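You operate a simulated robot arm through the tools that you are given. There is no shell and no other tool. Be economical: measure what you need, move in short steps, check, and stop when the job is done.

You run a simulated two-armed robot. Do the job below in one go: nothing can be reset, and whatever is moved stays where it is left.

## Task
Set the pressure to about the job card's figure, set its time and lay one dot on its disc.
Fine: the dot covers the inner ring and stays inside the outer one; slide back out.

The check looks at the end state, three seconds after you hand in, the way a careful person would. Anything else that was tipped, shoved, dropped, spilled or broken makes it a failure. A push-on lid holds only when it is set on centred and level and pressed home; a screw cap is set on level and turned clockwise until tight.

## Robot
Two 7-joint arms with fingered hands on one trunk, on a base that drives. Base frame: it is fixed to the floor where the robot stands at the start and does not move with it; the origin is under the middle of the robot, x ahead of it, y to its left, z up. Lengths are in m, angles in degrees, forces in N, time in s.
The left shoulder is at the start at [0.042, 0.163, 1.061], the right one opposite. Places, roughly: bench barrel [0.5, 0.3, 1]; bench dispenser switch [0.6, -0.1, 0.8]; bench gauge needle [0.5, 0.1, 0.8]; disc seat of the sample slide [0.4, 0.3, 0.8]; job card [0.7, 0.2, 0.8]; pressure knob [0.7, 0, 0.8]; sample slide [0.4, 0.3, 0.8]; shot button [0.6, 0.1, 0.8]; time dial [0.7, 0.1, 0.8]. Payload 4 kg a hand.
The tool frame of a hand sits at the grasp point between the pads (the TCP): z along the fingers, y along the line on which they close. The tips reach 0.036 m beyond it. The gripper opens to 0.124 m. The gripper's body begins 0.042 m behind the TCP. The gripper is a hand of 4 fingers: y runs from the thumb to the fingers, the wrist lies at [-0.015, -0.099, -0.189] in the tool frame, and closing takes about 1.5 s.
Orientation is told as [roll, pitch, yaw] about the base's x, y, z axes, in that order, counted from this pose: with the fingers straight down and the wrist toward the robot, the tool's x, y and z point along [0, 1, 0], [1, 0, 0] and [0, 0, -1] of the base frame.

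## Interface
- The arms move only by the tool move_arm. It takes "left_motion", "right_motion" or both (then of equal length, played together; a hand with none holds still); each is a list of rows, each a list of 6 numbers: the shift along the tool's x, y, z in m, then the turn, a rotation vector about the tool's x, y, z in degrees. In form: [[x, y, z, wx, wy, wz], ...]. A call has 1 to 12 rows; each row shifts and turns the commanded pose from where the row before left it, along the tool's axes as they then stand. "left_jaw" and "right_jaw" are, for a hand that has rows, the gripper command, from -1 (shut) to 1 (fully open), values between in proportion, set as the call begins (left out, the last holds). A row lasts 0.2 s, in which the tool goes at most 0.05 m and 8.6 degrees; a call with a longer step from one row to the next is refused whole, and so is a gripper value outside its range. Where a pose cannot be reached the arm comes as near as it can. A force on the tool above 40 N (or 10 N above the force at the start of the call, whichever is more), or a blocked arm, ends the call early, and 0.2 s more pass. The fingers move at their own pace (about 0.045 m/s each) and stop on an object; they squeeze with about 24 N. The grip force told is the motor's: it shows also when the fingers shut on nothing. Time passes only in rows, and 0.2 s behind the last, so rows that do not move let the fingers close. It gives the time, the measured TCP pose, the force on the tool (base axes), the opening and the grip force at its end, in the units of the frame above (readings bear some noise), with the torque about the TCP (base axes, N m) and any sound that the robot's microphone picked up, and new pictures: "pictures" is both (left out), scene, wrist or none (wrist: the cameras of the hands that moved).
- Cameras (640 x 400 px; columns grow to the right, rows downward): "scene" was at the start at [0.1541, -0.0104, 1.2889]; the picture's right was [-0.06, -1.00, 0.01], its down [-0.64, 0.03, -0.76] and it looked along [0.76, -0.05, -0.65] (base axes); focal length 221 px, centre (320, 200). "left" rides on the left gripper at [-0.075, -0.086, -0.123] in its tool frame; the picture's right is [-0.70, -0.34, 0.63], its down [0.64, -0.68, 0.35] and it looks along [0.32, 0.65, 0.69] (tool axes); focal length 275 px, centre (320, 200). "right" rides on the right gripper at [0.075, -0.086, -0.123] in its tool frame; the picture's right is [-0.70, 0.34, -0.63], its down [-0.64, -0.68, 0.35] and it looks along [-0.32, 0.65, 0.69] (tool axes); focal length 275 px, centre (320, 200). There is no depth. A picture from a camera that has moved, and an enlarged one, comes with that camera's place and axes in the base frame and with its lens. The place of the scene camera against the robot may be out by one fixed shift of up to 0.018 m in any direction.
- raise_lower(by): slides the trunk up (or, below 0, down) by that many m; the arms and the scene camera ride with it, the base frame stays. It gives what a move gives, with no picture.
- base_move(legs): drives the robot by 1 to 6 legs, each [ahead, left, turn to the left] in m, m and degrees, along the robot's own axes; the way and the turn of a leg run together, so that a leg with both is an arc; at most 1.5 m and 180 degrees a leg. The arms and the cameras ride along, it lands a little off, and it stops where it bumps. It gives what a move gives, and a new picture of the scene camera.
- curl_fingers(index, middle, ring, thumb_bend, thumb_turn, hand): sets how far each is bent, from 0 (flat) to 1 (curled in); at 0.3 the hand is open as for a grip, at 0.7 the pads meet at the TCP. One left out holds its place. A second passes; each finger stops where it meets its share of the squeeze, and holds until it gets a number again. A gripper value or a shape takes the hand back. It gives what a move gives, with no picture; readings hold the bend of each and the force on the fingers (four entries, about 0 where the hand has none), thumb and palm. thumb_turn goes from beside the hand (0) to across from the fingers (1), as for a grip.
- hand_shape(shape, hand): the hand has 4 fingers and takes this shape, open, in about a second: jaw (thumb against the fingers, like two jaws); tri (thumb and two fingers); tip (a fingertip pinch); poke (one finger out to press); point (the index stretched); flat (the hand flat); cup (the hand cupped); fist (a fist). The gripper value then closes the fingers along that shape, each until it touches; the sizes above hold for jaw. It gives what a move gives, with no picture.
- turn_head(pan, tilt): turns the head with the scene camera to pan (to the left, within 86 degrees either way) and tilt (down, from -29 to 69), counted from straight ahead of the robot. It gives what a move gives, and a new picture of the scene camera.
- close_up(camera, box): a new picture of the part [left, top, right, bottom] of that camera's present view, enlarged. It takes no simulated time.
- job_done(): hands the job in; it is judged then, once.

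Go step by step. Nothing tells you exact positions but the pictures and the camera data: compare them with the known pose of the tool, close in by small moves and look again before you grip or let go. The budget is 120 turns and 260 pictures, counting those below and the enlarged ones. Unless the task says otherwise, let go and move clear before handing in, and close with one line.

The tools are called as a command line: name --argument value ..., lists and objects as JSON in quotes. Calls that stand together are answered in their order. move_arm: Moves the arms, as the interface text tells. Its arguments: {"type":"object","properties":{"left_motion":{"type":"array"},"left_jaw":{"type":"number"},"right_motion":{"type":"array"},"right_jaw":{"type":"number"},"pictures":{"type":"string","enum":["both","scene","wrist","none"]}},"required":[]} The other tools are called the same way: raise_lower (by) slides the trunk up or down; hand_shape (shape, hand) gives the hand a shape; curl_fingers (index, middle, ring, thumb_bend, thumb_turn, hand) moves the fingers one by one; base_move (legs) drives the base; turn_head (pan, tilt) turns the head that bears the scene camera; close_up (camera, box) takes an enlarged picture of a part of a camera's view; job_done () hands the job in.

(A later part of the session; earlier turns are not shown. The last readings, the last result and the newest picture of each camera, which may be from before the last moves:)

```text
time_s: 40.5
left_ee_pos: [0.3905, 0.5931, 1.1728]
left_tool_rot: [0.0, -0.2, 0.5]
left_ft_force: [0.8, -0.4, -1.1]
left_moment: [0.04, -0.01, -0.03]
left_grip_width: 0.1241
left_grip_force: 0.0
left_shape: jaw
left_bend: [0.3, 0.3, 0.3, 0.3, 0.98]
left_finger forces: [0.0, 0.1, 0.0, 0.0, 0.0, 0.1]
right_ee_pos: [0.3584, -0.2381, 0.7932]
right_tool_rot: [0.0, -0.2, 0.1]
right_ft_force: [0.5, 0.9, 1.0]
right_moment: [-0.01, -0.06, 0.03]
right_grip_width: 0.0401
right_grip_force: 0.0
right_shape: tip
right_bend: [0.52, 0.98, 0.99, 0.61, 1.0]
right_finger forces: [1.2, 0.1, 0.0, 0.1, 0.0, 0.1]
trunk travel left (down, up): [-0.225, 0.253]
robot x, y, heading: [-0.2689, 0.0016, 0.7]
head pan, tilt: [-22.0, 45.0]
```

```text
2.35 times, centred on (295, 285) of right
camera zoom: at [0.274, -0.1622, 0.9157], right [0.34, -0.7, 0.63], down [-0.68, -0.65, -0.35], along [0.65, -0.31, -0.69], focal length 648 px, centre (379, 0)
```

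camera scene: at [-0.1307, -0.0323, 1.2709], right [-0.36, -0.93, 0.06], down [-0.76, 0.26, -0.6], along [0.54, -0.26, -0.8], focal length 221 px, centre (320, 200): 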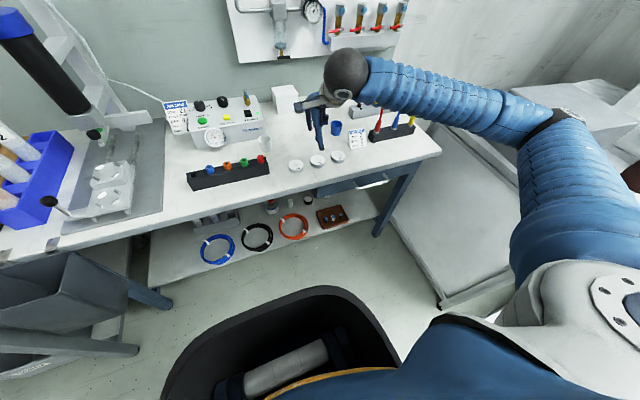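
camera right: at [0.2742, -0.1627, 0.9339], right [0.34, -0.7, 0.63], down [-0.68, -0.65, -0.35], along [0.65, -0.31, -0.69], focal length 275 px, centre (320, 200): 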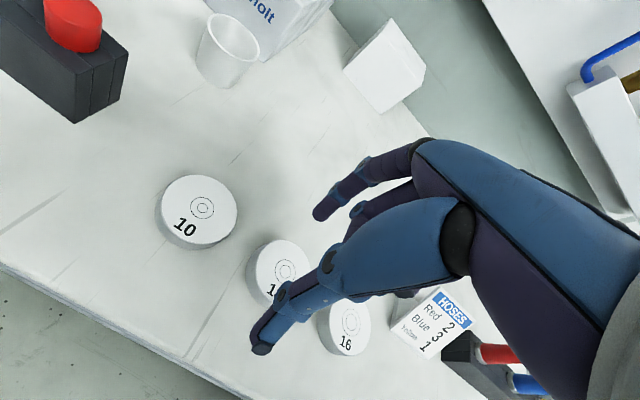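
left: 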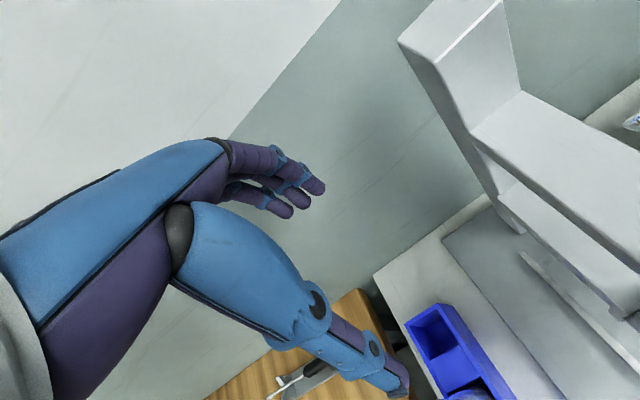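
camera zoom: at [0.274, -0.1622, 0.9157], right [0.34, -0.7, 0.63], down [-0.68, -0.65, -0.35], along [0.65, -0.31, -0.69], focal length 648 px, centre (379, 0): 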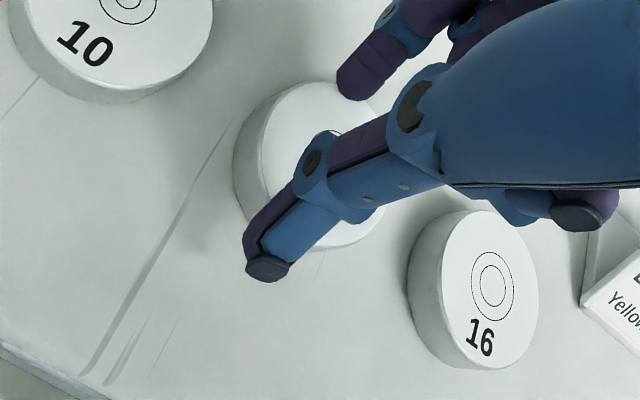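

Little force so far; I close a bit further and watch.

move_arm --right_motion '[[0, 0, 0, 0, 0, 0], [0, 0, 0, 0, 0, 0], [0, 0, 0, 0, 0, 0]]' --right_jaw -0.5 --pictures "none"

close_up --camera "scene" --box '[285, 130, 355, 190]'

close_up --camera "right" --box '[240, 200, 390, 330]'

```text
time_s: 41.3
left_ee_pos: [0.3905, 0.5931, 1.1719]
left_tool_rot: [0.0, -0.2, 0.6]
left_ft_force: [0.3, -1.1, 0.7]
left_moment: [-0.01, 0.01, -0.02]
left_grip_width: 0.1237
left_grip_force: 0.1
left_shape: jaw
left_bend: [0.3, 0.3, 0.3, 0.3, 0.98]
left_finger forces: [0.1, 0.1, 0.0, 0.1, 0.0, 0.0]
right_ee_pos: [0.3597, -0.2364, 0.7938]
right_tool_rot: [0.0, 0.0, 0.1]
right_ft_force: [-0.3, -0.6, -0.1]
right_moment: [-0.03, 0.02, 0.01]
right_grip_width: 0.0024
right_grip_force: 24.2
right_shape: tip
right_bend: [0.71, 1.0, 1.0, 0.73, 1.0]
right_finger forces: [0.0, 0.0, 0.0, 0.0, 0.0, 0.0]
trunk travel left (down, up): [-0.225, 0.253]
robot x, y, heading: [-0.2633, 0.0016, 0.5]
head pan, tilt: [-22.0, 45.0]
```

```text
6.67 times, centred on (320, 160) of scene
camera zoom: at [-0.1308, -0.0324, 1.2709], right [-0.36, -0.93, 0.06], down [-0.76, 0.26, -0.6], along [0.54, -0.26, -0.8], focal length 1476 px, centre (320, 467)
```

zoom: 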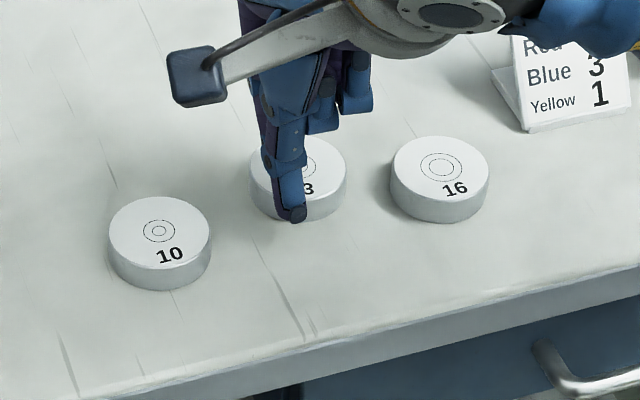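

```text
3.08 times, centred on (315, 265) of right
camera zoom: at [0.274, -0.1622, 0.9155], right [0.34, -0.7, 0.63], down [-0.68, -0.65, -0.35], along [0.65, -0.31, -0.69], focal length 847 px, centre (335, 0)
```

zoom: 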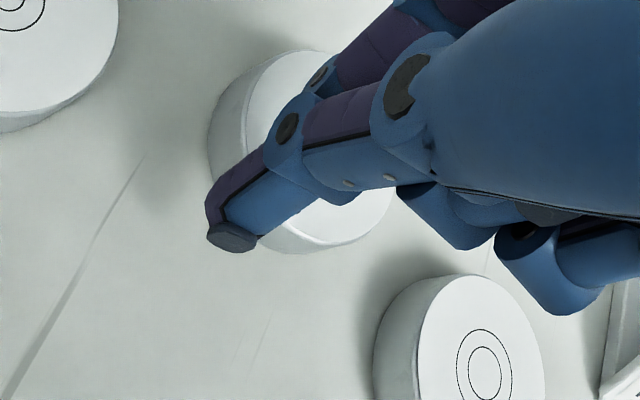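

The index slid over the disc's rim and nudged the disc forward; it still lies flat. I open, lift a little and look again.

move_arm --right_motion '[[0, 0, -0.003, 0, 0, 0], [0, 0, 0, 0, 0, 0], [0, 0, 0, 0, 0, 0], [0, 0, 0, 0, 0, 0], [0, 0, -0.04, 0, 0, 0], [0, 0, -0.02, 0, 0, 0], [0, 0, 0, 0, 0, 0]]' --right_jaw 0.3 --pictures "wrist"

close_up --camera "scene" --box '[285, 130, 355, 190]'

```text
time_s: 42.9
left_ee_pos: [0.3897, 0.594, 1.1738]
left_tool_rot: [0.0, -0.2, 0.6]
left_ft_force: [0.3, -0.4, -0.2]
left_moment: [-0.01, 0.01, 0.04]
left_grip_width: 0.1236
left_grip_force: 0.2
left_shape: jaw
left_bend: [0.3, 0.3, 0.3, 0.3, 0.98]
left_finger forces: [0.0, 0.0, 0.0, 0.0, 0.0, 0.2]
right_ee_pos: [0.358, -0.2379, 0.854]
right_tool_rot: [0.1, 0.1, 0.1]
right_ft_force: [0.5, 0.5, 0.8]
right_moment: [0.01, -0.03, 0.01]
right_grip_width: 0.0804
right_grip_force: 0.1
right_shape: tip
right_bend: [0.37, 0.98, 0.99, 0.52, 0.99]
right_finger forces: [0.0, 0.0, 0.0, 0.0, 0.0, 0.1]
trunk travel left (down, up): [-0.225, 0.253]
robot x, y, heading: [-0.2685, 0.0015, 0.4]
head pan, tilt: [-22.0, 45.0]
camera right: at [0.2725, -0.1624, 0.9765], right [0.34, -0.7, 0.63], down [-0.68, -0.65, -0.35], along [0.65, -0.31, -0.69], focal length 275 px, centre (320, 200)
```

right: 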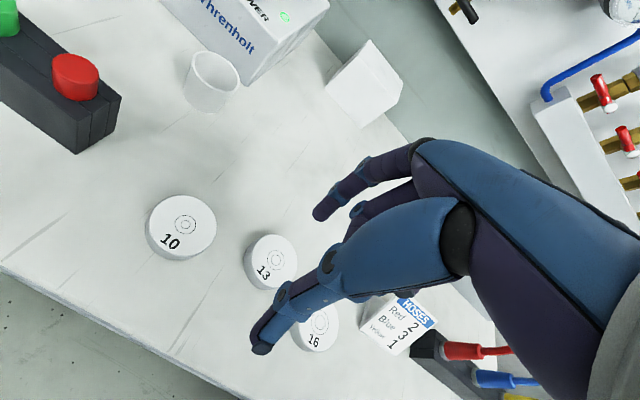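

```text
6.67 times, centred on (320, 160) of scene
camera zoom: at [-0.1308, -0.0324, 1.2709], right [-0.36, -0.93, 0.06], down [-0.76, 0.26, -0.6], along [0.54, -0.26, -0.8], focal length 1476 px, centre (320, 467)
```

zoom: 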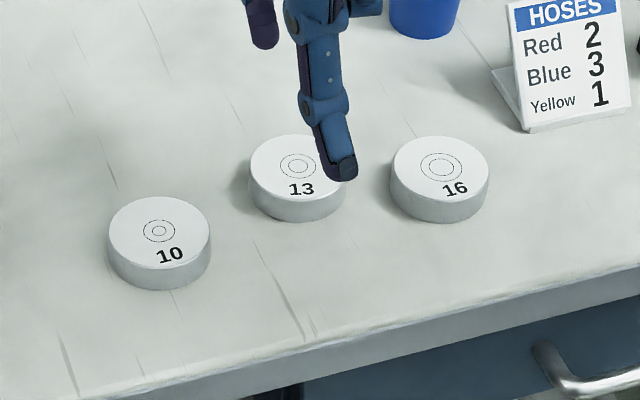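

Disc 13 is now at about [0.378, -0.243]. I tilt the hand 15° so the index comes lower, centre over the disc and descend to 0.80.

move_arm --right_motion '[[-0.005, 0.021, 0, 7.5, 0, 0], [0, 0, 0, 7.5, 0, 0], [0, 0.007, 0.026, 0, 0, 0], [0, 0.007, 0.026, 0, 0, 0], [0, 0, 0, 0, 0, 0]]' --pictures "none"

close_up --camera "scene" --box '[285, 120, 355, 180]'

close_up --camera "right" --box '[200, 170, 390, 370]'

```text
time_s: 44.1
left_ee_pos: [0.3899, 0.5927, 1.1726]
left_tool_rot: [0.0, -0.2, 0.6]
left_ft_force: [0.2, -0.1, 0.0]
left_moment: [0.01, -0.03, 0.0]
left_grip_width: 0.1237
left_grip_force: 0.1
left_shape: jaw
left_bend: [0.3, 0.3, 0.3, 0.3, 0.98]
left_finger forces: [0.1, 0.0, 0.0, 0.0, 0.1, 0.1]
right_ee_pos: [0.3772, -0.2447, 0.8022]
right_tool_rot: [0.0, 14.8, 0.1]
right_ft_force: [0.3, 0.5, -0.3]
right_moment: [-0.02, 0.0, 0.04]
right_grip_width: 0.0804
right_grip_force: 0.0
right_shape: tip
right_bend: [0.37, 0.98, 0.99, 0.52, 0.99]
right_finger forces: [0.0, 0.0, 0.0, 0.0, 0.1, 0.0]
trunk travel left (down, up): [-0.225, 0.253]
robot x, y, heading: [-0.2715, 0.0026, 0.5]
head pan, tilt: [-22.0, 45.0]
```

```text
6.67 times, centred on (320, 150) of scene
camera zoom: at [-0.1308, -0.0324, 1.2709], right [-0.36, -0.93, 0.06], down [-0.76, 0.26, -0.6], along [0.54, -0.26, -0.8], focal length 1476 px, centre (320, 533)
```

zoom: 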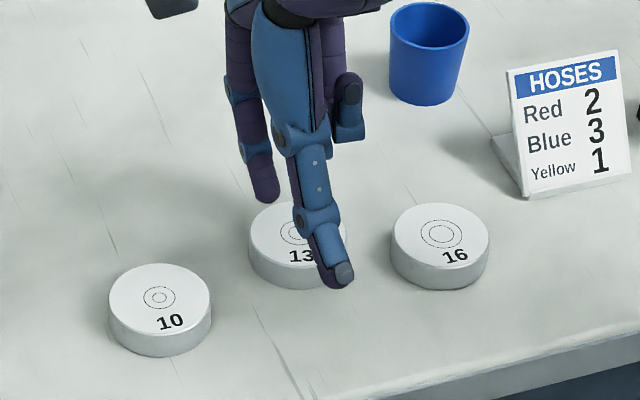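

```text
2.00 times, centred on (295, 270) of right
camera zoom: at [0.327, -0.1692, 0.942], right [0.49, -0.7, 0.53], down [-0.75, -0.65, -0.16], along [0.45, -0.31, -0.84], focal length 551 px, centre (370, 60)
```

zoom: 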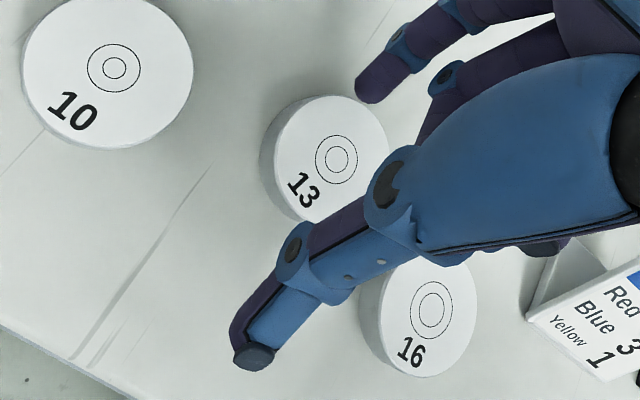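

The fingers straddle the disc well. I descend 16 mm and close.

move_arm --right_motion '[[0, 0.002, 0.008, 0, 0, 0], [0, 0.002, 0.0075, 0, 0, 0], [0, 0, 0, 0, 0, 0]]' --pictures "none"

move_arm --right_motion '[[0, 0, 0, 0, 0, 0], [0, 0, 0, 0, 0, 0], [0, 0, 0, 0, 0, 0], [0, 0, 0, 0, 0, 0]]' --right_jaw -0.25 --pictures "none"

close_up --camera "scene" --box '[285, 120, 355, 180]'

close_up --camera "right" --box '[200, 170, 390, 370]'

```text
time_s: 44.9
left_ee_pos: [0.3902, 0.5933, 1.1727]
left_tool_rot: [0.0, -0.2, 0.7]
left_ft_force: [-0.1, -0.6, 0.0]
left_moment: [-0.07, -0.04, 0.0]
left_grip_width: 0.1237
left_grip_force: 0.0
left_shape: jaw
left_bend: [0.3, 0.3, 0.3, 0.3, 0.98]
left_finger forces: [0.0, 0.0, 0.1, 0.1, 0.0, 0.0]
right_ee_pos: [0.3786, -0.2438, 0.7879]
right_tool_rot: [0.0, 14.9, 0.1]
right_ft_force: [2.8, 0.3, 15.9]
right_moment: [0.05, -0.7, -0.04]
right_grip_width: 0.0786
right_grip_force: 0.0
right_shape: tip
right_bend: [0.36, 0.98, 0.99, 0.52, 0.99]
right_finger forces: [15.0, 0.0, 0.1, 0.0, 0.1, 0.0]
trunk travel left (down, up): [-0.225, 0.253]
robot x, y, heading: [-0.2674, 0.0069, 0.3]
head pan, tilt: [-22.0, 45.0]
```

```text
time_s: 45.9
left_ee_pos: [0.3907, 0.5945, 1.1721]
left_tool_rot: [0.0, -0.2, 0.5]
left_ft_force: [0.3, -0.3, 0.3]
left_moment: [-0.04, -0.02, 0.01]
left_grip_width: 0.1239
left_grip_force: 0.2
left_shape: jaw
left_bend: [0.3, 0.3, 0.3, 0.3, 0.98]
left_finger forces: [0.0, 0.0, 0.0, 0.0, 0.0, 0.0]
right_ee_pos: [0.378, -0.2442, 0.7854]
right_tool_rot: [-0.1, 15.0, 0.0]
right_ft_force: [-0.2, 0.2, 0.1]
right_moment: [0.0, -0.02, -0.02]
right_grip_width: 0.0485
right_grip_force: 0.1
right_shape: tip
right_bend: [0.48, 0.98, 0.99, 0.59, 1.0]
right_finger forces: [0.0, 0.0, 0.0, 0.0, 0.0, 0.0]
trunk travel left (down, up): [-0.225, 0.253]
robot x, y, heading: [-0.268, 0.0038, 0.3]
head pan, tilt: [-22.0, 45.0]
```

```text
6.67 times, centred on (320, 150) of scene
camera zoom: at [-0.1308, -0.0324, 1.2709], right [-0.36, -0.93, 0.06], down [-0.76, 0.26, -0.6], along [0.54, -0.26, -0.8], focal length 1476 px, centre (320, 533)
```

zoom: 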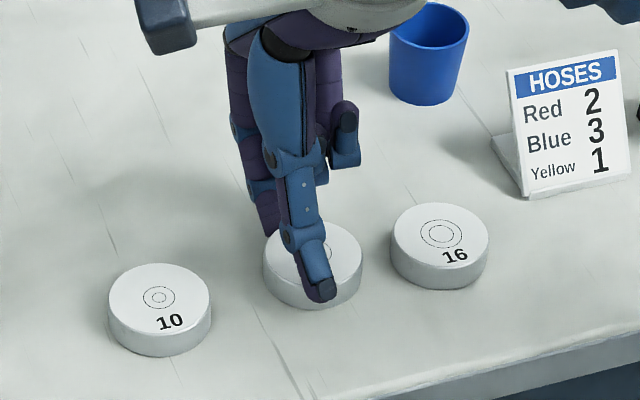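

```text
2.00 times, centred on (295, 270) of right
camera zoom: at [0.3278, -0.169, 0.9259], right [0.49, -0.7, 0.53], down [-0.75, -0.65, -0.16], along [0.45, -0.31, -0.84], focal length 551 px, centre (370, 60)
```

zoom: 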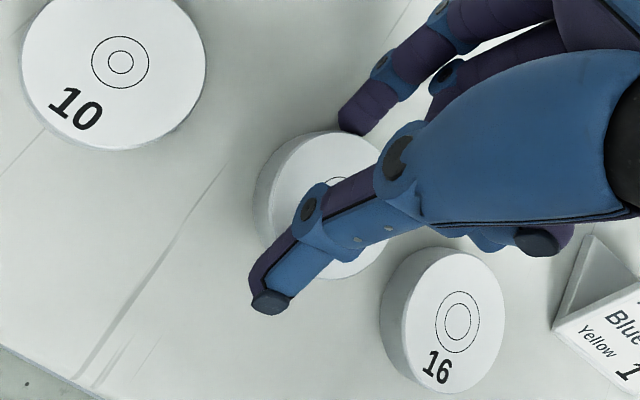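

The index now gets behind the disc. I close further.

move_arm --right_motion '[[0, 0, 0, 0, 0, 0], [0, 0, 0, 0, 0, 0], [0, 0, 0, 0, 0, 0]]' --right_jaw -0.4 --pictures "none"

close_up --camera "scene" --box '[285, 120, 355, 180]'

close_up --camera "right" --box '[200, 170, 390, 370]'

```text
time_s: 46.7
left_ee_pos: [0.3902, 0.5943, 1.1727]
left_tool_rot: [0.0, -0.1, 0.6]
left_ft_force: [0.5, -0.3, -0.3]
left_moment: [0.0, 0.0, 0.01]
left_grip_width: 0.1237
left_grip_force: 0.1
left_shape: jaw
left_bend: [0.3, 0.3, 0.3, 0.3, 0.98]
left_finger forces: [0.0, 0.1, 0.0, 0.0, 0.0, 0.0]
right_ee_pos: [0.3788, -0.2442, 0.7879]
right_tool_rot: [0.0, 14.7, 0.1]
right_ft_force: [2.7, 0.2, 21.8]
right_moment: [0.06, 0.2, 0.03]
right_grip_width: 0.005
right_grip_force: 24.1
right_shape: tip
right_bend: [0.71, 1.0, 1.0, 0.68, 1.0]
right_finger forces: [0.1, 0.1, 0.1, 0.1, 0.0, 0.0]
trunk travel left (down, up): [-0.225, 0.253]
robot x, y, heading: [-0.2666, 0.0004, 0.4]
head pan, tilt: [-22.0, 45.0]
```

```text
6.67 times, centred on (320, 150) of scene
camera zoom: at [-0.1318, -0.032, 1.2714], right [-0.36, -0.93, 0.06], down [-0.76, 0.26, -0.6], along [0.54, -0.26, -0.8], focal length 1476 px, centre (320, 533)
```

zoom: 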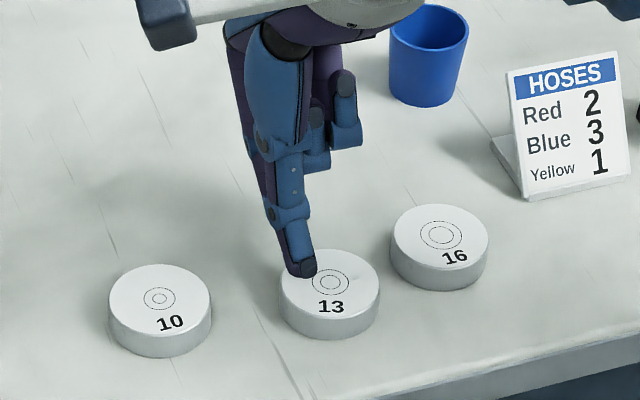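

```text
2.00 times, centred on (295, 270) of right
camera zoom: at [0.3276, -0.1688, 0.9286], right [0.49, -0.7, 0.53], down [-0.75, -0.65, -0.16], along [0.45, -0.31, -0.83], focal length 551 px, centre (370, 60)
```

zoom: 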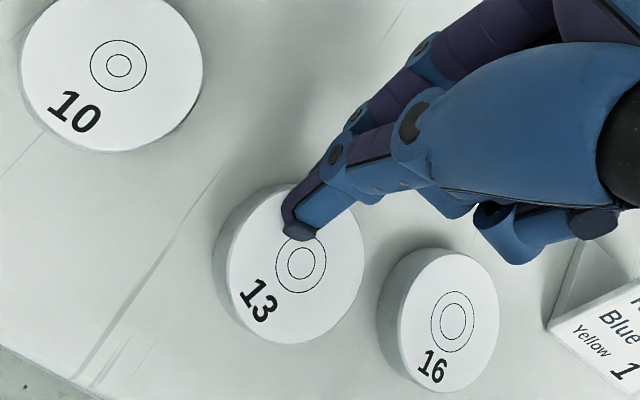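

Now the thumb rode over instead; a tilt in between is needed. I open, lift, recenter over the disc at about [0.346, -0.246] with a 7° tilt.

move_arm --right_motion '[[0, -0.005, -0.02, 0, 0, 0], [0, 0, 0, 0, 0, 0], [0, 0, 0, 0, 0, 0], [0, 0, 0, 0, 0, 0], [0, -0.005, -0.02, 0, 0, 0], [-0.0015, 0, 0, -8, 0, 0], [0, -0.031, 0.002, 0, 0, 0], [0, 0, 0, 0, 0, 0]]' --right_jaw 0.2 --pictures "none"

close_up --camera "right" --box '[200, 170, 390, 370]'

```text
time_s: 48.5
left_ee_pos: [0.3905, 0.5938, 1.173]
left_tool_rot: [0.1, 0.0, 0.6]
left_ft_force: [-0.2, 0.7, 0.6]
left_moment: [-0.02, -0.01, 0.0]
left_grip_width: 0.1241
left_grip_force: 0.1
left_shape: jaw
left_bend: [0.3, 0.3, 0.3, 0.3, 0.98]
left_finger forces: [0.0, 0.1, 0.0, 0.1, 0.0, 0.0]
right_ee_pos: [0.35, -0.2435, 0.8304]
right_tool_rot: [0.0, 7.0, 0.2]
right_ft_force: [0.1, 0.3, -0.3]
right_moment: [0.01, 0.01, -0.05]
right_grip_width: 0.0741
right_grip_force: 0.1
right_shape: tip
right_bend: [0.39, 0.98, 0.99, 0.53, 0.99]
right_finger forces: [0.1, 0.0, 0.0, 0.0, 0.0, 0.1]
trunk travel left (down, up): [-0.225, 0.253]
robot x, y, heading: [-0.2692, 0.0053, 0.5]
head pan, tilt: [-22.0, 45.0]
```

```text
2.00 times, centred on (295, 270) of right
camera zoom: at [0.2793, -0.1674, 0.9624], right [0.41, -0.7, 0.59], down [-0.72, -0.65, -0.26], along [0.56, -0.31, -0.77], focal length 551 px, centre (370, 60)
```

zoom: 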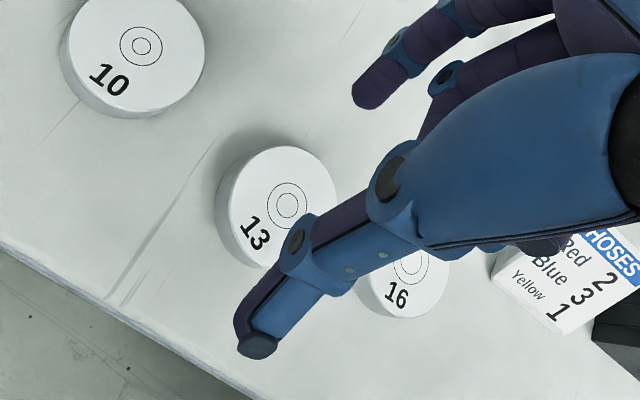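

I correct by 6 mm and descend until light contact.

move_arm --right_motion '[[-0.003, -0.006, 0, 0, 0, 0], [0, 0.0025, 0.02, 0, 0, 0], [0, 0.0025, 0.02, 0, 0, 0], [0, 0, 0, 0, 0, 0]]' --pictures "none"

move_arm --right_motion '[[0, 0.0005, 0.004, 0, 0, 0], [0, 0, 0, 0, 0, 0]]' --pictures "none"

close_up --camera "right" --box '[200, 170, 390, 370]'

```text
time_s: 49.5
left_ee_pos: [0.3905, 0.5935, 1.1725]
left_tool_rot: [0.1, -0.2, 0.6]
left_ft_force: [0.1, 0.2, 0.5]
left_moment: [-0.03, -0.02, 0.0]
left_grip_width: 0.1239
left_grip_force: 0.0
left_shape: jaw
left_bend: [0.3, 0.3, 0.3, 0.3, 0.98]
left_finger forces: [0.1, 0.1, 0.0, 0.1, 0.0, 0.0]
right_ee_pos: [0.3433, -0.2457, 0.7895]
right_tool_rot: [0.0, 6.9, 0.1]
right_ft_force: [0.0, 0.0, 0.1]
right_moment: [0.01, 0.01, -0.02]
right_grip_width: 0.0742
right_grip_force: 0.0
right_shape: tip
right_bend: [0.39, 0.98, 0.99, 0.53, 0.99]
right_finger forces: [0.0, 0.0, 0.0, 0.0, 0.1, 0.0]
trunk travel left (down, up): [-0.225, 0.253]
robot x, y, heading: [-0.2663, 0.0033, 0.2]
head pan, tilt: [-22.0, 45.0]
```

```text
time_s: 50.1
left_ee_pos: [0.3909, 0.5931, 1.1724]
left_tool_rot: [0.1, -0.2, 0.6]
left_ft_force: [0.3, 0.0, -0.6]
left_moment: [-0.03, -0.01, -0.02]
left_grip_width: 0.1239
left_grip_force: 0.0
left_shape: jaw
left_bend: [0.3, 0.3, 0.3, 0.3, 0.98]
left_finger forces: [0.0, 0.0, 0.0, 0.1, 0.0, 0.0]
right_ee_pos: [0.3426, -0.247, 0.7839]
right_tool_rot: [0.0, 6.9, 0.1]
right_ft_force: [-0.5, -0.4, -0.5]
right_moment: [0.0, 0.01, 0.02]
right_grip_width: 0.0745
right_grip_force: 0.0
right_shape: tip
right_bend: [0.39, 0.98, 0.99, 0.53, 0.99]
right_finger forces: [0.1, 0.0, 0.0, 0.1, 0.0, 0.0]
trunk travel left (down, up): [-0.225, 0.253]
robot x, y, heading: [-0.2668, 0.0022, 0.5]
head pan, tilt: [-22.0, 45.0]
```

```text
2.00 times, centred on (295, 270) of right
camera zoom: at [0.2735, -0.1715, 0.9175], right [0.41, -0.7, 0.59], down [-0.72, -0.65, -0.26], along [0.56, -0.31, -0.77], focal length 551 px, centre (370, 60)
```

zoom: 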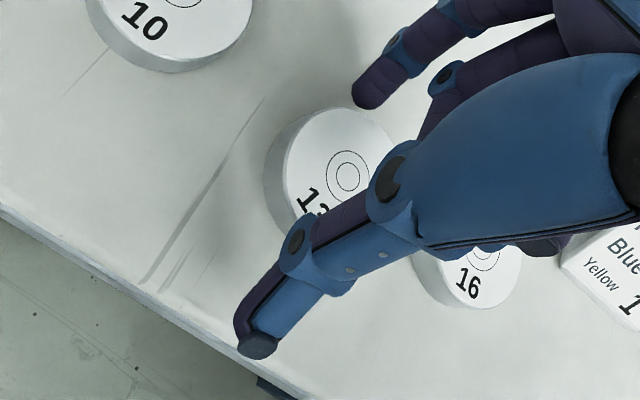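

Not yet touching; I go down a little more in 3 mm steps.

move_arm --right_motion '[[0, 0.0004, 0.003, 0, 0, 0], [0, 0, 0, 0, 0, 0]]' --pictures "none"

move_arm --right_motion '[[0, 0.0004, 0.003, 0, 0, 0], [0, 0, 0, 0, 0, 0]]' --pictures "none"

```text
time_s: 50.7
left_ee_pos: [0.3909, 0.5941, 1.1721]
left_tool_rot: [0.0, -0.2, 0.6]
left_ft_force: [0.5, 0.4, -0.4]
left_moment: [0.0, -0.01, 0.0]
left_grip_width: 0.1237
left_grip_force: 0.1
left_shape: jaw
left_bend: [0.3, 0.3, 0.3, 0.3, 0.98]
left_finger forces: [0.0, 0.0, 0.1, 0.1, 0.0, 0.0]
right_ee_pos: [0.3445, -0.2471, 0.783]
right_tool_rot: [0.1, 6.9, 0.1]
right_ft_force: [-0.5, -0.6, 2.3]
right_moment: [0.0, -0.08, 0.0]
right_grip_width: 0.074
right_grip_force: 0.1
right_shape: tip
right_bend: [0.39, 0.98, 0.99, 0.53, 0.99]
right_finger forces: [1.4, 0.1, 0.0, 0.0, 0.1, 0.1]
trunk travel left (down, up): [-0.225, 0.253]
robot x, y, heading: [-0.2664, -0.0003, 0.3]
head pan, tilt: [-22.0, 45.0]
```

```text
time_s: 51.3
left_ee_pos: [0.3894, 0.595, 1.1732]
left_tool_rot: [-0.1, -0.1, 0.7]
left_ft_force: [0.0, 0.2, 0.0]
left_moment: [0.0, 0.0, 0.01]
left_grip_width: 0.1239
left_grip_force: 0.0
left_shape: jaw
left_bend: [0.3, 0.3, 0.3, 0.3, 0.98]
left_finger forces: [0.0, 0.0, 0.0, 0.0, 0.0, 0.0]
right_ee_pos: [0.3437, -0.2464, 0.7817]
right_tool_rot: [-0.1, 6.7, 0.0]
right_ft_force: [2.3, -1.1, 18.9]
right_moment: [0.03, -0.9, -0.07]
right_grip_width: 0.0736
right_grip_force: 0.2
right_shape: tip
right_bend: [0.37, 0.98, 0.99, 0.53, 0.99]
right_finger forces: [19.2, 0.0, 0.0, 0.0, 0.0, 0.0]
trunk travel left (down, up): [-0.225, 0.253]
robot x, y, heading: [-0.2699, 0.004, 0.4]
head pan, tilt: [-22.0, 45.0]
```

The index touches the table first here. I raise 3 mm and close on the disc.

move_arm --right_motion '[[0, -0.0005, -0.0055, 0, 0, 0], [0, 0, 0, 0, 0, 0], [0, 0, 0, 0, 0, 0], [0, 0, 0, 0, 0, 0], [0, 0, 0, 0, 0, 0]]' --right_jaw -0.3 --pictures "none"

close_up --camera "scene" --box '[285, 120, 355, 180]'

close_up --camera "right" --box '[200, 170, 390, 370]'

```text
time_s: 52.5
left_ee_pos: [0.3916, 0.5937, 1.1726]
left_tool_rot: [0.0, -0.1, 0.6]
left_ft_force: [0.8, 0.0, -0.3]
left_moment: [0.0, 0.02, 0.0]
left_grip_width: 0.124
left_grip_force: 0.1
left_shape: jaw
left_bend: [0.3, 0.3, 0.3, 0.3, 0.98]
left_finger forces: [0.0, 0.0, 0.0, 0.0, 0.1, 0.1]
right_ee_pos: [0.3447, -0.2473, 0.7849]
right_tool_rot: [0.1, 7.0, 0.1]
right_ft_force: [-0.3, -0.6, 0.3]
right_moment: [-0.02, 0.07, 0.02]
right_grip_width: 0.0418
right_grip_force: 24.3
right_shape: tip
right_bend: [0.52, 1.0, 1.0, 0.6, 1.0]
right_finger forces: [19.4, 0.0, 0.1, 0.1, 19.3, 0.0]
trunk travel left (down, up): [-0.225, 0.253]
robot x, y, heading: [-0.2666, 0.0032, 0.6]
head pan, tilt: [-22.0, 45.0]
```

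```text
6.67 times, centred on (320, 150) of scene
camera zoom: at [-0.1308, -0.0324, 1.2709], right [-0.36, -0.93, 0.06], down [-0.76, 0.26, -0.6], along [0.54, -0.26, -0.8], focal length 1476 px, centre (320, 533)
```

zoom: 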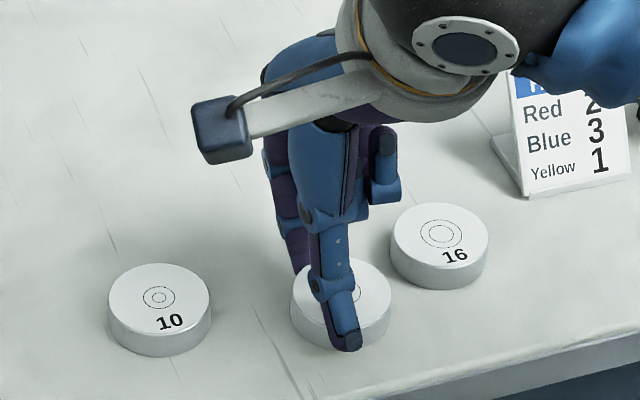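

```text
2.00 times, centred on (295, 270) of right
camera zoom: at [0.2741, -0.172, 0.9167], right [0.41, -0.7, 0.59], down [-0.72, -0.65, -0.26], along [0.56, -0.31, -0.77], focal length 551 px, centre (370, 60)
```

zoom: 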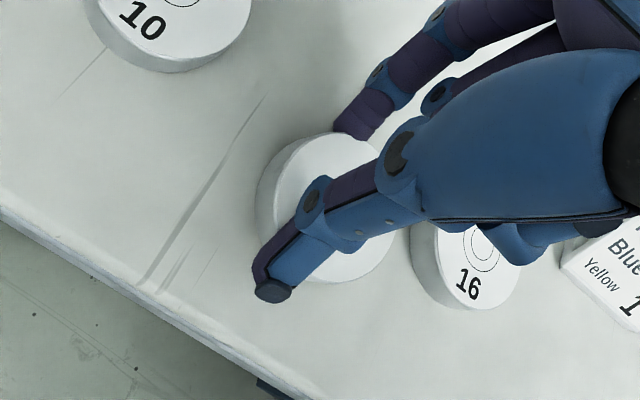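

A proper grip, 19 N on each side. I lift gently and check.

move_arm --right_motion '[[0, -0.001, -0.01, 0, 0, 0], [0, -0.0025, -0.02, 0, 0, 0], [0, -0.0025, -0.02, 0, 0, 0], [0, -0.0025, -0.02, 0, 0, 0], [0, 0, 0, 0, 0, 0]]' --pictures "wrist"

close_up --camera "scene" --box '[285, 80, 375, 180]'

close_up --camera "right" --box '[220, 200, 380, 330]'

```text
time_s: 53.7
left_ee_pos: [0.3913, 0.5934, 1.1734]
left_tool_rot: [0.0, -0.1, 0.6]
left_ft_force: [-1.0, 0.4, 0.3]
left_moment: [-0.03, 0.05, 0.0]
left_grip_width: 0.1238
left_grip_force: 0.0
left_shape: jaw
left_bend: [0.3, 0.3, 0.3, 0.3, 0.98]
left_finger forces: [0.1, 0.1, 0.0, 0.1, 0.0, 0.0]
right_ee_pos: [0.3457, -0.2476, 0.8549]
right_tool_rot: [0.1, 7.0, 0.1]
right_ft_force: [-1.0, 0.0, -1.3]
right_moment: [0.02, 0.02, 0.05]
right_grip_width: 0.0418
right_grip_force: 23.9
right_shape: tip
right_bend: [0.52, 1.0, 1.0, 0.6, 1.0]
right_finger forces: [19.8, 0.0, 0.0, 0.0, 18.5, 0.1]
trunk travel left (down, up): [-0.225, 0.253]
robot x, y, heading: [-0.2648, 0.002, 0.5]
head pan, tilt: [-22.0, 45.0]
camera right: at [0.2752, -0.1717, 0.9885], right [0.41, -0.7, 0.59], down [-0.72, -0.65, -0.26], along [0.56, -0.31, -0.77], focal length 275 px, centre (320, 200)
```

right: 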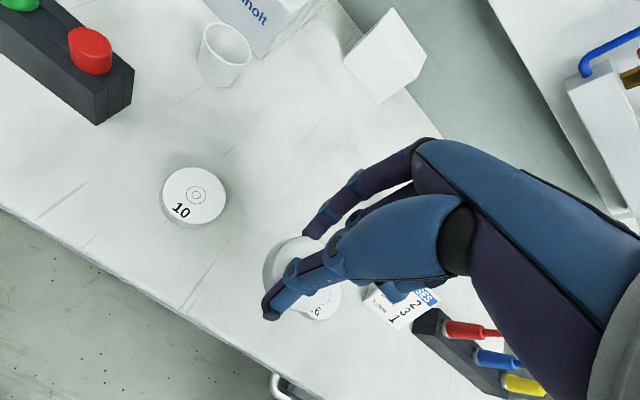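

```text
4.00 times, centred on (330, 130) of scene
camera zoom: at [-0.1306, -0.0326, 1.2708], right [-0.36, -0.93, 0.06], down [-0.76, 0.26, -0.6], along [0.54, -0.26, -0.8], focal length 886 px, centre (280, 480)
```

zoom: 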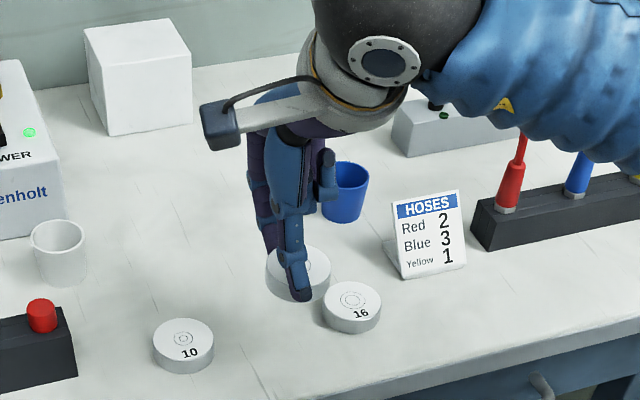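

```text
3.08 times, centred on (300, 265) of right
camera zoom: at [0.2752, -0.1717, 0.9885], right [0.41, -0.7, 0.59], down [-0.72, -0.65, -0.26], along [0.56, -0.31, -0.77], focal length 847 px, centre (382, 0)
```

zoom: 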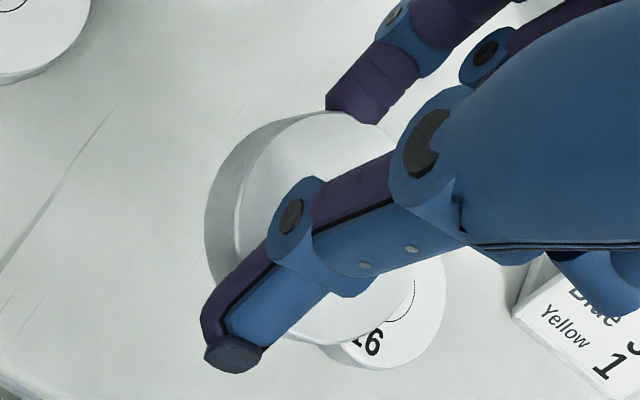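

Disc 13 is held. I lift higher, then drive 0.15 m left to approach the slide.

move_arm --right_motion '[[0, -0.005, -0.04, 0, 0, 0], [0, -0.005, -0.04, 0, 0, 0], [0, -0.002, -0.02, 0, 0, 0], [0, 0, 0, 0, 0, 0]]' --pictures "none"

base_move --legs '[[0.01, 0.15, 0]]'

turn_head --pan 8 --tilt 38

```text
time_s: 54.7
left_ee_pos: [0.391, 0.5934, 1.1725]
left_tool_rot: [0.1, -0.1, 0.6]
left_ft_force: [-0.6, -0.2, 0.3]
left_moment: [0.0, -0.01, 0.02]
left_grip_width: 0.1237
left_grip_force: 0.0
left_shape: jaw
left_bend: [0.3, 0.3, 0.3, 0.3, 0.98]
left_finger forces: [0.0, 0.0, 0.1, 0.1, 0.1, 0.1]
right_ee_pos: [0.3454, -0.2483, 0.9602]
right_tool_rot: [0.0, 7.0, 0.1]
right_ft_force: [-0.8, 0.9, -0.7]
right_moment: [0.04, 0.01, 0.0]
right_grip_width: 0.0417
right_grip_force: 24.2
right_shape: tip
right_bend: [0.52, 1.0, 1.0, 0.6, 1.0]
right_finger forces: [19.6, 0.0, 0.0, 0.0, 18.4, 0.1]
trunk travel left (down, up): [-0.225, 0.253]
robot x, y, heading: [-0.2683, 0.0001, 0.5]
head pan, tilt: [-22.0, 45.0]
```

```text
time_s: 56.1
left_ee_pos: [0.4001, 0.7482, 1.1709]
left_tool_rot: [-0.1, -0.1, 0.6]
left_ft_force: [0.8, 0.5, -0.5]
left_moment: [-0.05, 0.0, -0.02]
left_grip_width: 0.1239
left_grip_force: 0.0
left_shape: jaw
left_bend: [0.3, 0.3, 0.3, 0.3, 0.98]
left_finger forces: [0.0, 0.0, 0.0, 0.0, 0.0, 0.0]
right_ee_pos: [0.3557, -0.0942, 0.9604]
right_tool_rot: [-0.1, 7.0, 0.2]
right_ft_force: [0.1, -0.1, -1.2]
right_moment: [-0.02, -0.04, 0.01]
right_grip_width: 0.0417
right_grip_force: 24.2
right_shape: tip
right_bend: [0.52, 1.0, 1.0, 0.6, 1.0]
right_finger forces: [19.7, 0.0, 0.1, 0.1, 18.4, 0.0]
trunk travel left (down, up): [-0.225, 0.253]
robot x, y, heading: [-0.2578, 0.15, 0.5]
head pan, tilt: [-22.0, 45.0]
camera scene: at [-0.1219, 0.1225, 1.2709], right [-0.36, -0.93, 0.06], down [-0.76, 0.26, -0.6], along [0.54, -0.26, -0.8], focal length 221 px, centre (320, 200)
```

scene: 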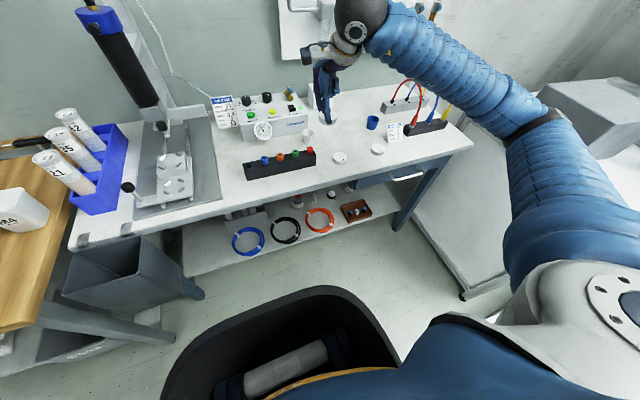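

```text
time_s: 57.0
left_ee_pos: [0.3994, 0.7455, 1.1727]
left_tool_rot: [0.0, -0.1, 0.7]
left_ft_force: [-0.4, 0.0, 0.2]
left_moment: [0.02, -0.01, 0.03]
left_grip_width: 0.1239
left_grip_force: 0.1
left_shape: jaw
left_bend: [0.3, 0.3, 0.3, 0.3, 0.98]
left_finger forces: [0.0, 0.1, 0.0, 0.1, 0.0, 0.0]
right_ee_pos: [0.355, -0.0961, 0.9592]
right_tool_rot: [0.0, 6.9, 0.1]
right_ft_force: [-0.5, -0.2, -0.7]
right_moment: [-0.01, -0.03, -0.02]
right_grip_width: 0.0416
right_grip_force: 23.9
right_shape: tip
right_bend: [0.52, 1.0, 1.0, 0.6, 1.0]
right_finger forces: [19.7, 0.1, 0.0, 0.0, 18.4, 0.0]
trunk travel left (down, up): [-0.225, 0.253]
robot x, y, heading: [-0.2559, 0.1567, 0.5]
head pan, tilt: [8.0, 38.0]
camera scene: at [-0.1108, 0.1631, 1.2794], right [0.14, -0.99, -0.02], down [-0.72, -0.09, -0.69], along [0.68, 0.11, -0.73], focal length 221 px, centre (320, 200)
```

scene: 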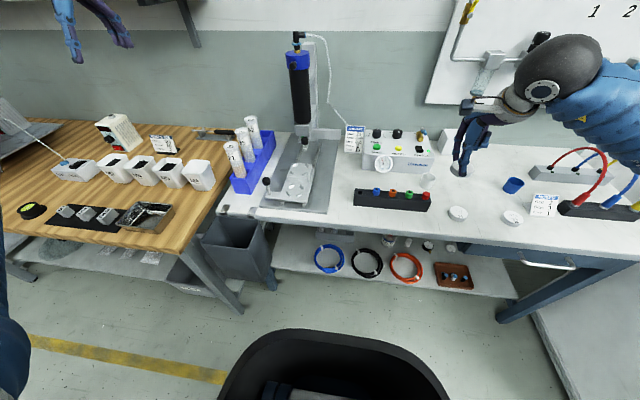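

Clear view of the slide now. I enlarge the slide and nozzle.

close_up --camera "scene" --box '[255, 125, 345, 215]'

close_up --camera "scene" --box '[280, 110, 330, 160]'

close_up --camera "scene" --box '[440, 100, 520, 190]'

```text
4.44 times, centred on (300, 170) of scene
camera zoom: at [-0.1108, 0.1631, 1.2794], right [0.14, -0.99, -0.02], down [-0.72, -0.09, -0.69], along [0.68, 0.11, -0.73], focal length 984 px, centre (409, 333)
```

zoom: 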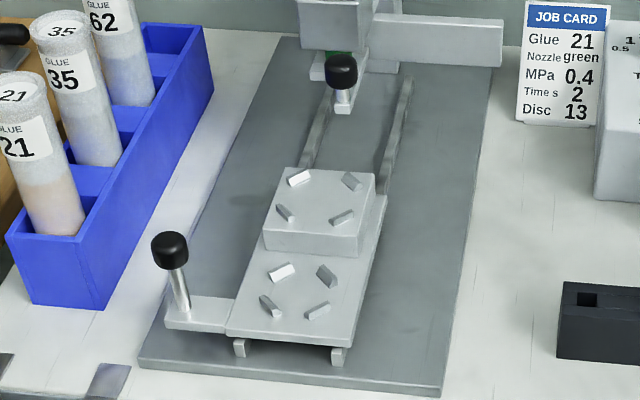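

```text
8.00 times, centred on (305, 135) of scene
camera zoom: at [-0.1108, 0.1631, 1.2794], right [0.14, -0.99, -0.02], down [-0.72, -0.09, -0.69], along [0.68, 0.11, -0.73], focal length 1771 px, centre (440, 720)
```

zoom: 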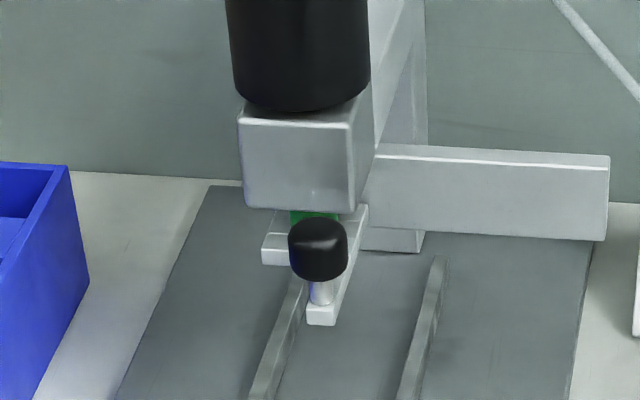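

```text
4.44 times, centred on (480, 145) of scene
camera zoom: at [-0.1108, 0.1631, 1.2794], right [0.14, -0.99, -0.02], down [-0.72, -0.09, -0.69], along [0.68, 0.11, -0.73], focal length 984 px, centre (-391, 444)
```

zoom: 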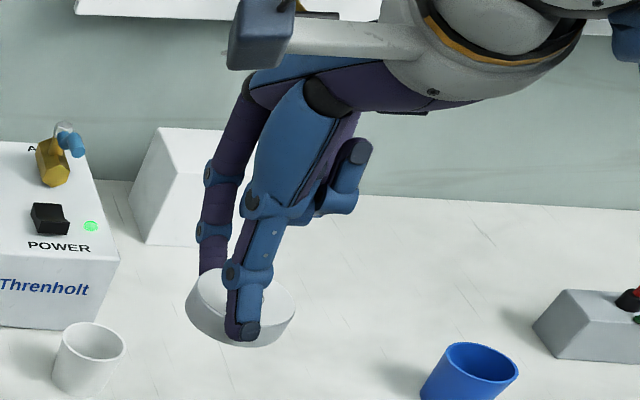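

I need to be sure which seat fits disc 13, so I bring the right hand nearer and look with its camera.

move_arm --right_motion '[[0.049, -0.004, 0, 0, 0, 0], [0.049, -0.004, 0, 0, 0, 0], [0.049, -0.004, 0, 0, 0, 0], [0.049, -0.004, 0, 0, 0, 0], [0.049, -0.004, 0, 0, 0, 0], [0, 0, 0, 0, 0, 0]]' --pictures "wrist"

close_up --camera "right" --box '[60, 0, 340, 175]'

```text
time_s: 58.4
left_ee_pos: [0.4001, 0.7452, 1.1731]
left_tool_rot: [0.3, -0.1, 0.6]
left_ft_force: [-0.2, 1.0, 0.2]
left_moment: [0.01, 0.0, 0.03]
left_grip_width: 0.1239
left_grip_force: 0.1
left_shape: jaw
left_bend: [0.3, 0.3, 0.3, 0.3, 0.98]
left_finger forces: [0.1, 0.0, 0.0, 0.0, 0.1, 0.0]
right_ee_pos: [0.335, 0.1493, 0.9636]
right_tool_rot: [0.0, 6.9, 0.0]
right_ft_force: [0.3, -0.3, -0.3]
right_moment: [0.0, 0.01, 0.01]
right_grip_width: 0.0418
right_grip_force: 24.4
right_shape: tip
right_bend: [0.52, 1.0, 1.0, 0.6, 1.0]
right_finger forces: [19.6, 0.1, 0.1, 0.0, 18.3, 0.0]
trunk travel left (down, up): [-0.225, 0.253]
robot x, y, heading: [-0.2578, 0.1582, 0.5]
head pan, tilt: [8.0, 38.0]
camera right: at [0.2639, 0.2238, 1.0956], right [0.41, -0.7, 0.59], down [-0.72, -0.64, -0.26], along [0.56, -0.31, -0.77], focal length 275 px, centre (320, 200)
```

right: 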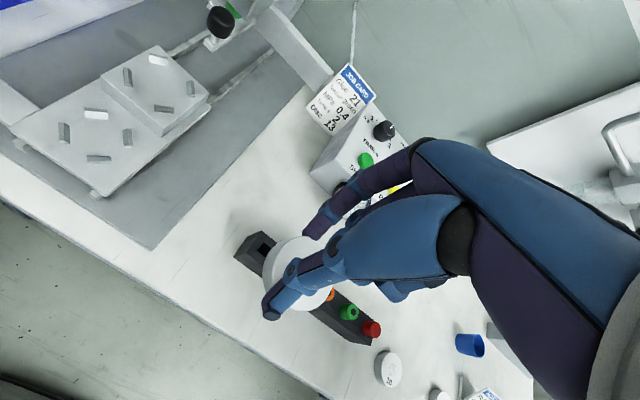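

```text
2.29 times, centred on (200, 88) of right
camera zoom: at [0.2639, 0.2238, 1.0956], right [0.41, -0.7, 0.59], down [-0.72, -0.64, -0.26], along [0.56, -0.31, -0.77], focal length 629 px, centre (594, 457)
```

zoom: 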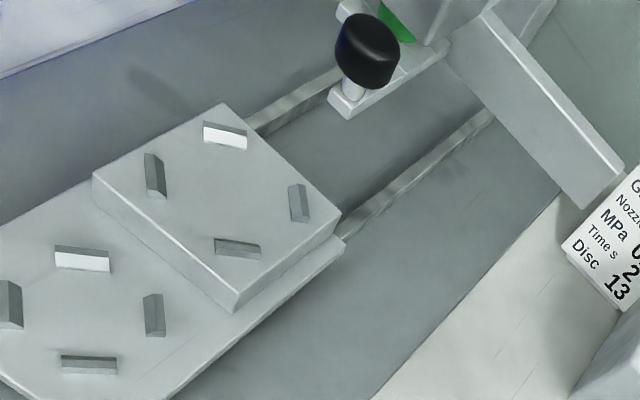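

I enlarge both seats to gauge the clear width between pins against the disc.

close_up --camera "right" --box '[95, 40, 215, 120]'

close_up --camera "right" --box '[40, 90, 160, 170]'

close_up --camera "right" --box '[250, 200, 430, 400]'

```text
5.00 times, centred on (155, 80) of right
camera zoom: at [0.2639, 0.2238, 1.0956], right [0.41, -0.7, 0.59], down [-0.72, -0.64, -0.26], along [0.56, -0.31, -0.77], focal length 1376 px, centre (1145, 800)
```

zoom: 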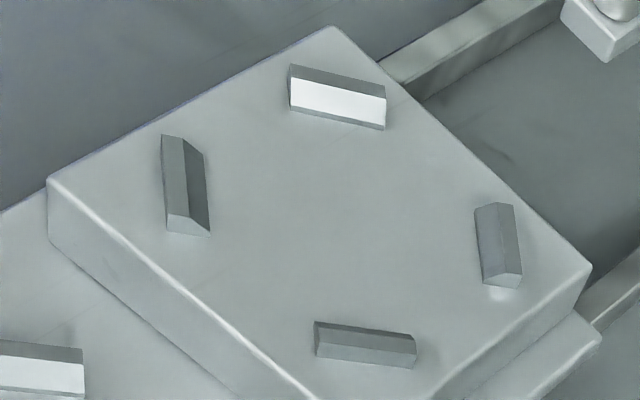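

```text
5.00 times, centred on (100, 130) of right
camera zoom: at [0.2639, 0.2238, 1.0956], right [0.41, -0.7, 0.59], down [-0.72, -0.64, -0.26], along [0.56, -0.31, -0.77], focal length 1376 px, centre (1420, 550)
```

zoom: 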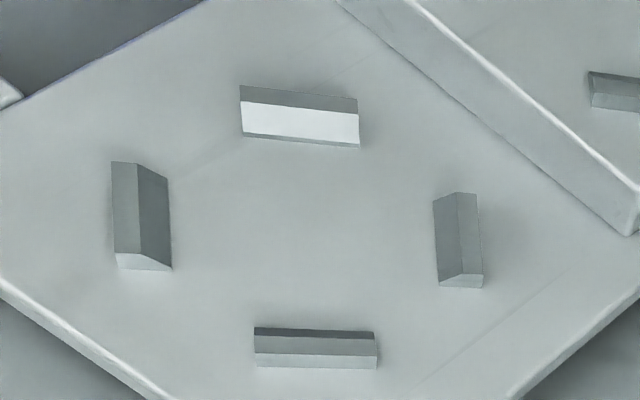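

```text
2.00 times, centred on (340, 300) of right
camera zoom: at [0.2639, 0.2238, 1.0956], right [0.41, -0.7, 0.59], down [-0.72, -0.64, -0.26], along [0.56, -0.31, -0.77], focal length 551 px, centre (280, 0)
```

zoom: 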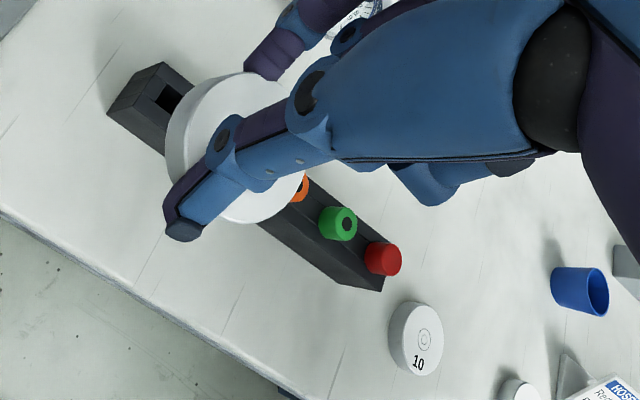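

The lever knob (about [0.493, 0.315, 0.885]) stands too near the raised seat for a fore-aft pinch. So I set the disc down on open bench and regrasp it sideways with the hand leaning back. First, over to a clear spot.

move_arm --right_motion '[[-0.0436, 0.0155, -0.0019, 0, 0, 0], [-0.0436, 0.0155, -0.0019, 0, 0, 0], [-0.0436, 0.0155, -0.0019, 0, 0, 0], [-0.0436, 0.0155, -0.0019, 0, 0, 0], [-0.0436, 0.0155, -0.0019, 0, 0, 0], [-0.0436, 0.0155, -0.0019, 0, 0, 0], [-0.0436, 0.0155, -0.0019, 0, 0, 0], [-0.0436, 0.0155, -0.0019, 0, 0, 0], [0, 0.005, 0.04, 0, 0, 0], [0, 0.005, 0.04, 0, 0, 0], [0, 0, 0, 0, 0, 0]]' --pictures "both"

```text
time_s: 60.8
left_ee_pos: [0.3997, 0.7464, 1.1718]
left_tool_rot: [0.1, -0.2, 0.6]
left_ft_force: [-0.3, -0.1, -0.4]
left_moment: [-0.06, 0.01, 0.0]
left_grip_width: 0.1237
left_grip_force: 0.1
left_shape: jaw
left_bend: [0.3, 0.3, 0.3, 0.3, 0.98]
left_finger forces: [0.0, 0.0, 0.0, 0.0, 0.1, 0.1]
right_ee_pos: [0.4617, -0.1974, 0.8835]
right_tool_rot: [0.0, 6.9, 0.1]
right_ft_force: [0.6, -0.3, -0.8]
right_moment: [-0.03, 0.01, 0.01]
right_grip_width: 0.0415
right_grip_force: 24.3
right_shape: tip
right_bend: [0.52, 1.0, 1.0, 0.6, 1.0]
right_finger forces: [19.4, 0.1, 0.0, 0.0, 18.1, 0.1]
trunk travel left (down, up): [-0.225, 0.253]
robot x, y, heading: [-0.2615, 0.1529, 0.4]
head pan, tilt: [8.0, 38.0]
camera scene: at [-0.1111, 0.1633, 1.2796], right [0.15, -0.99, -0.02], down [-0.72, -0.09, -0.69], along [0.68, 0.12, -0.73], focal length 221 px, centre (320, 200)
camera right: at [0.3917, -0.1228, 1.0149], right [0.41, -0.7, 0.59], down [-0.72, -0.65, -0.26], along [0.56, -0.31, -0.77], focal length 275 px, centre (320, 200)
```

scene: 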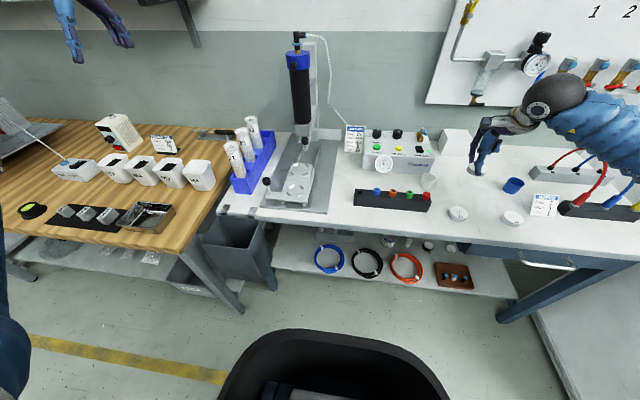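
right: 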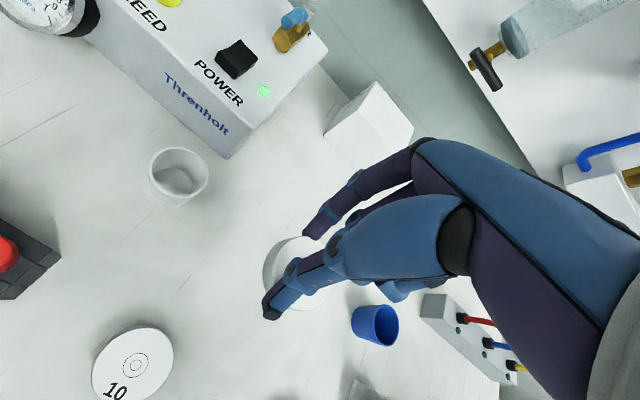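

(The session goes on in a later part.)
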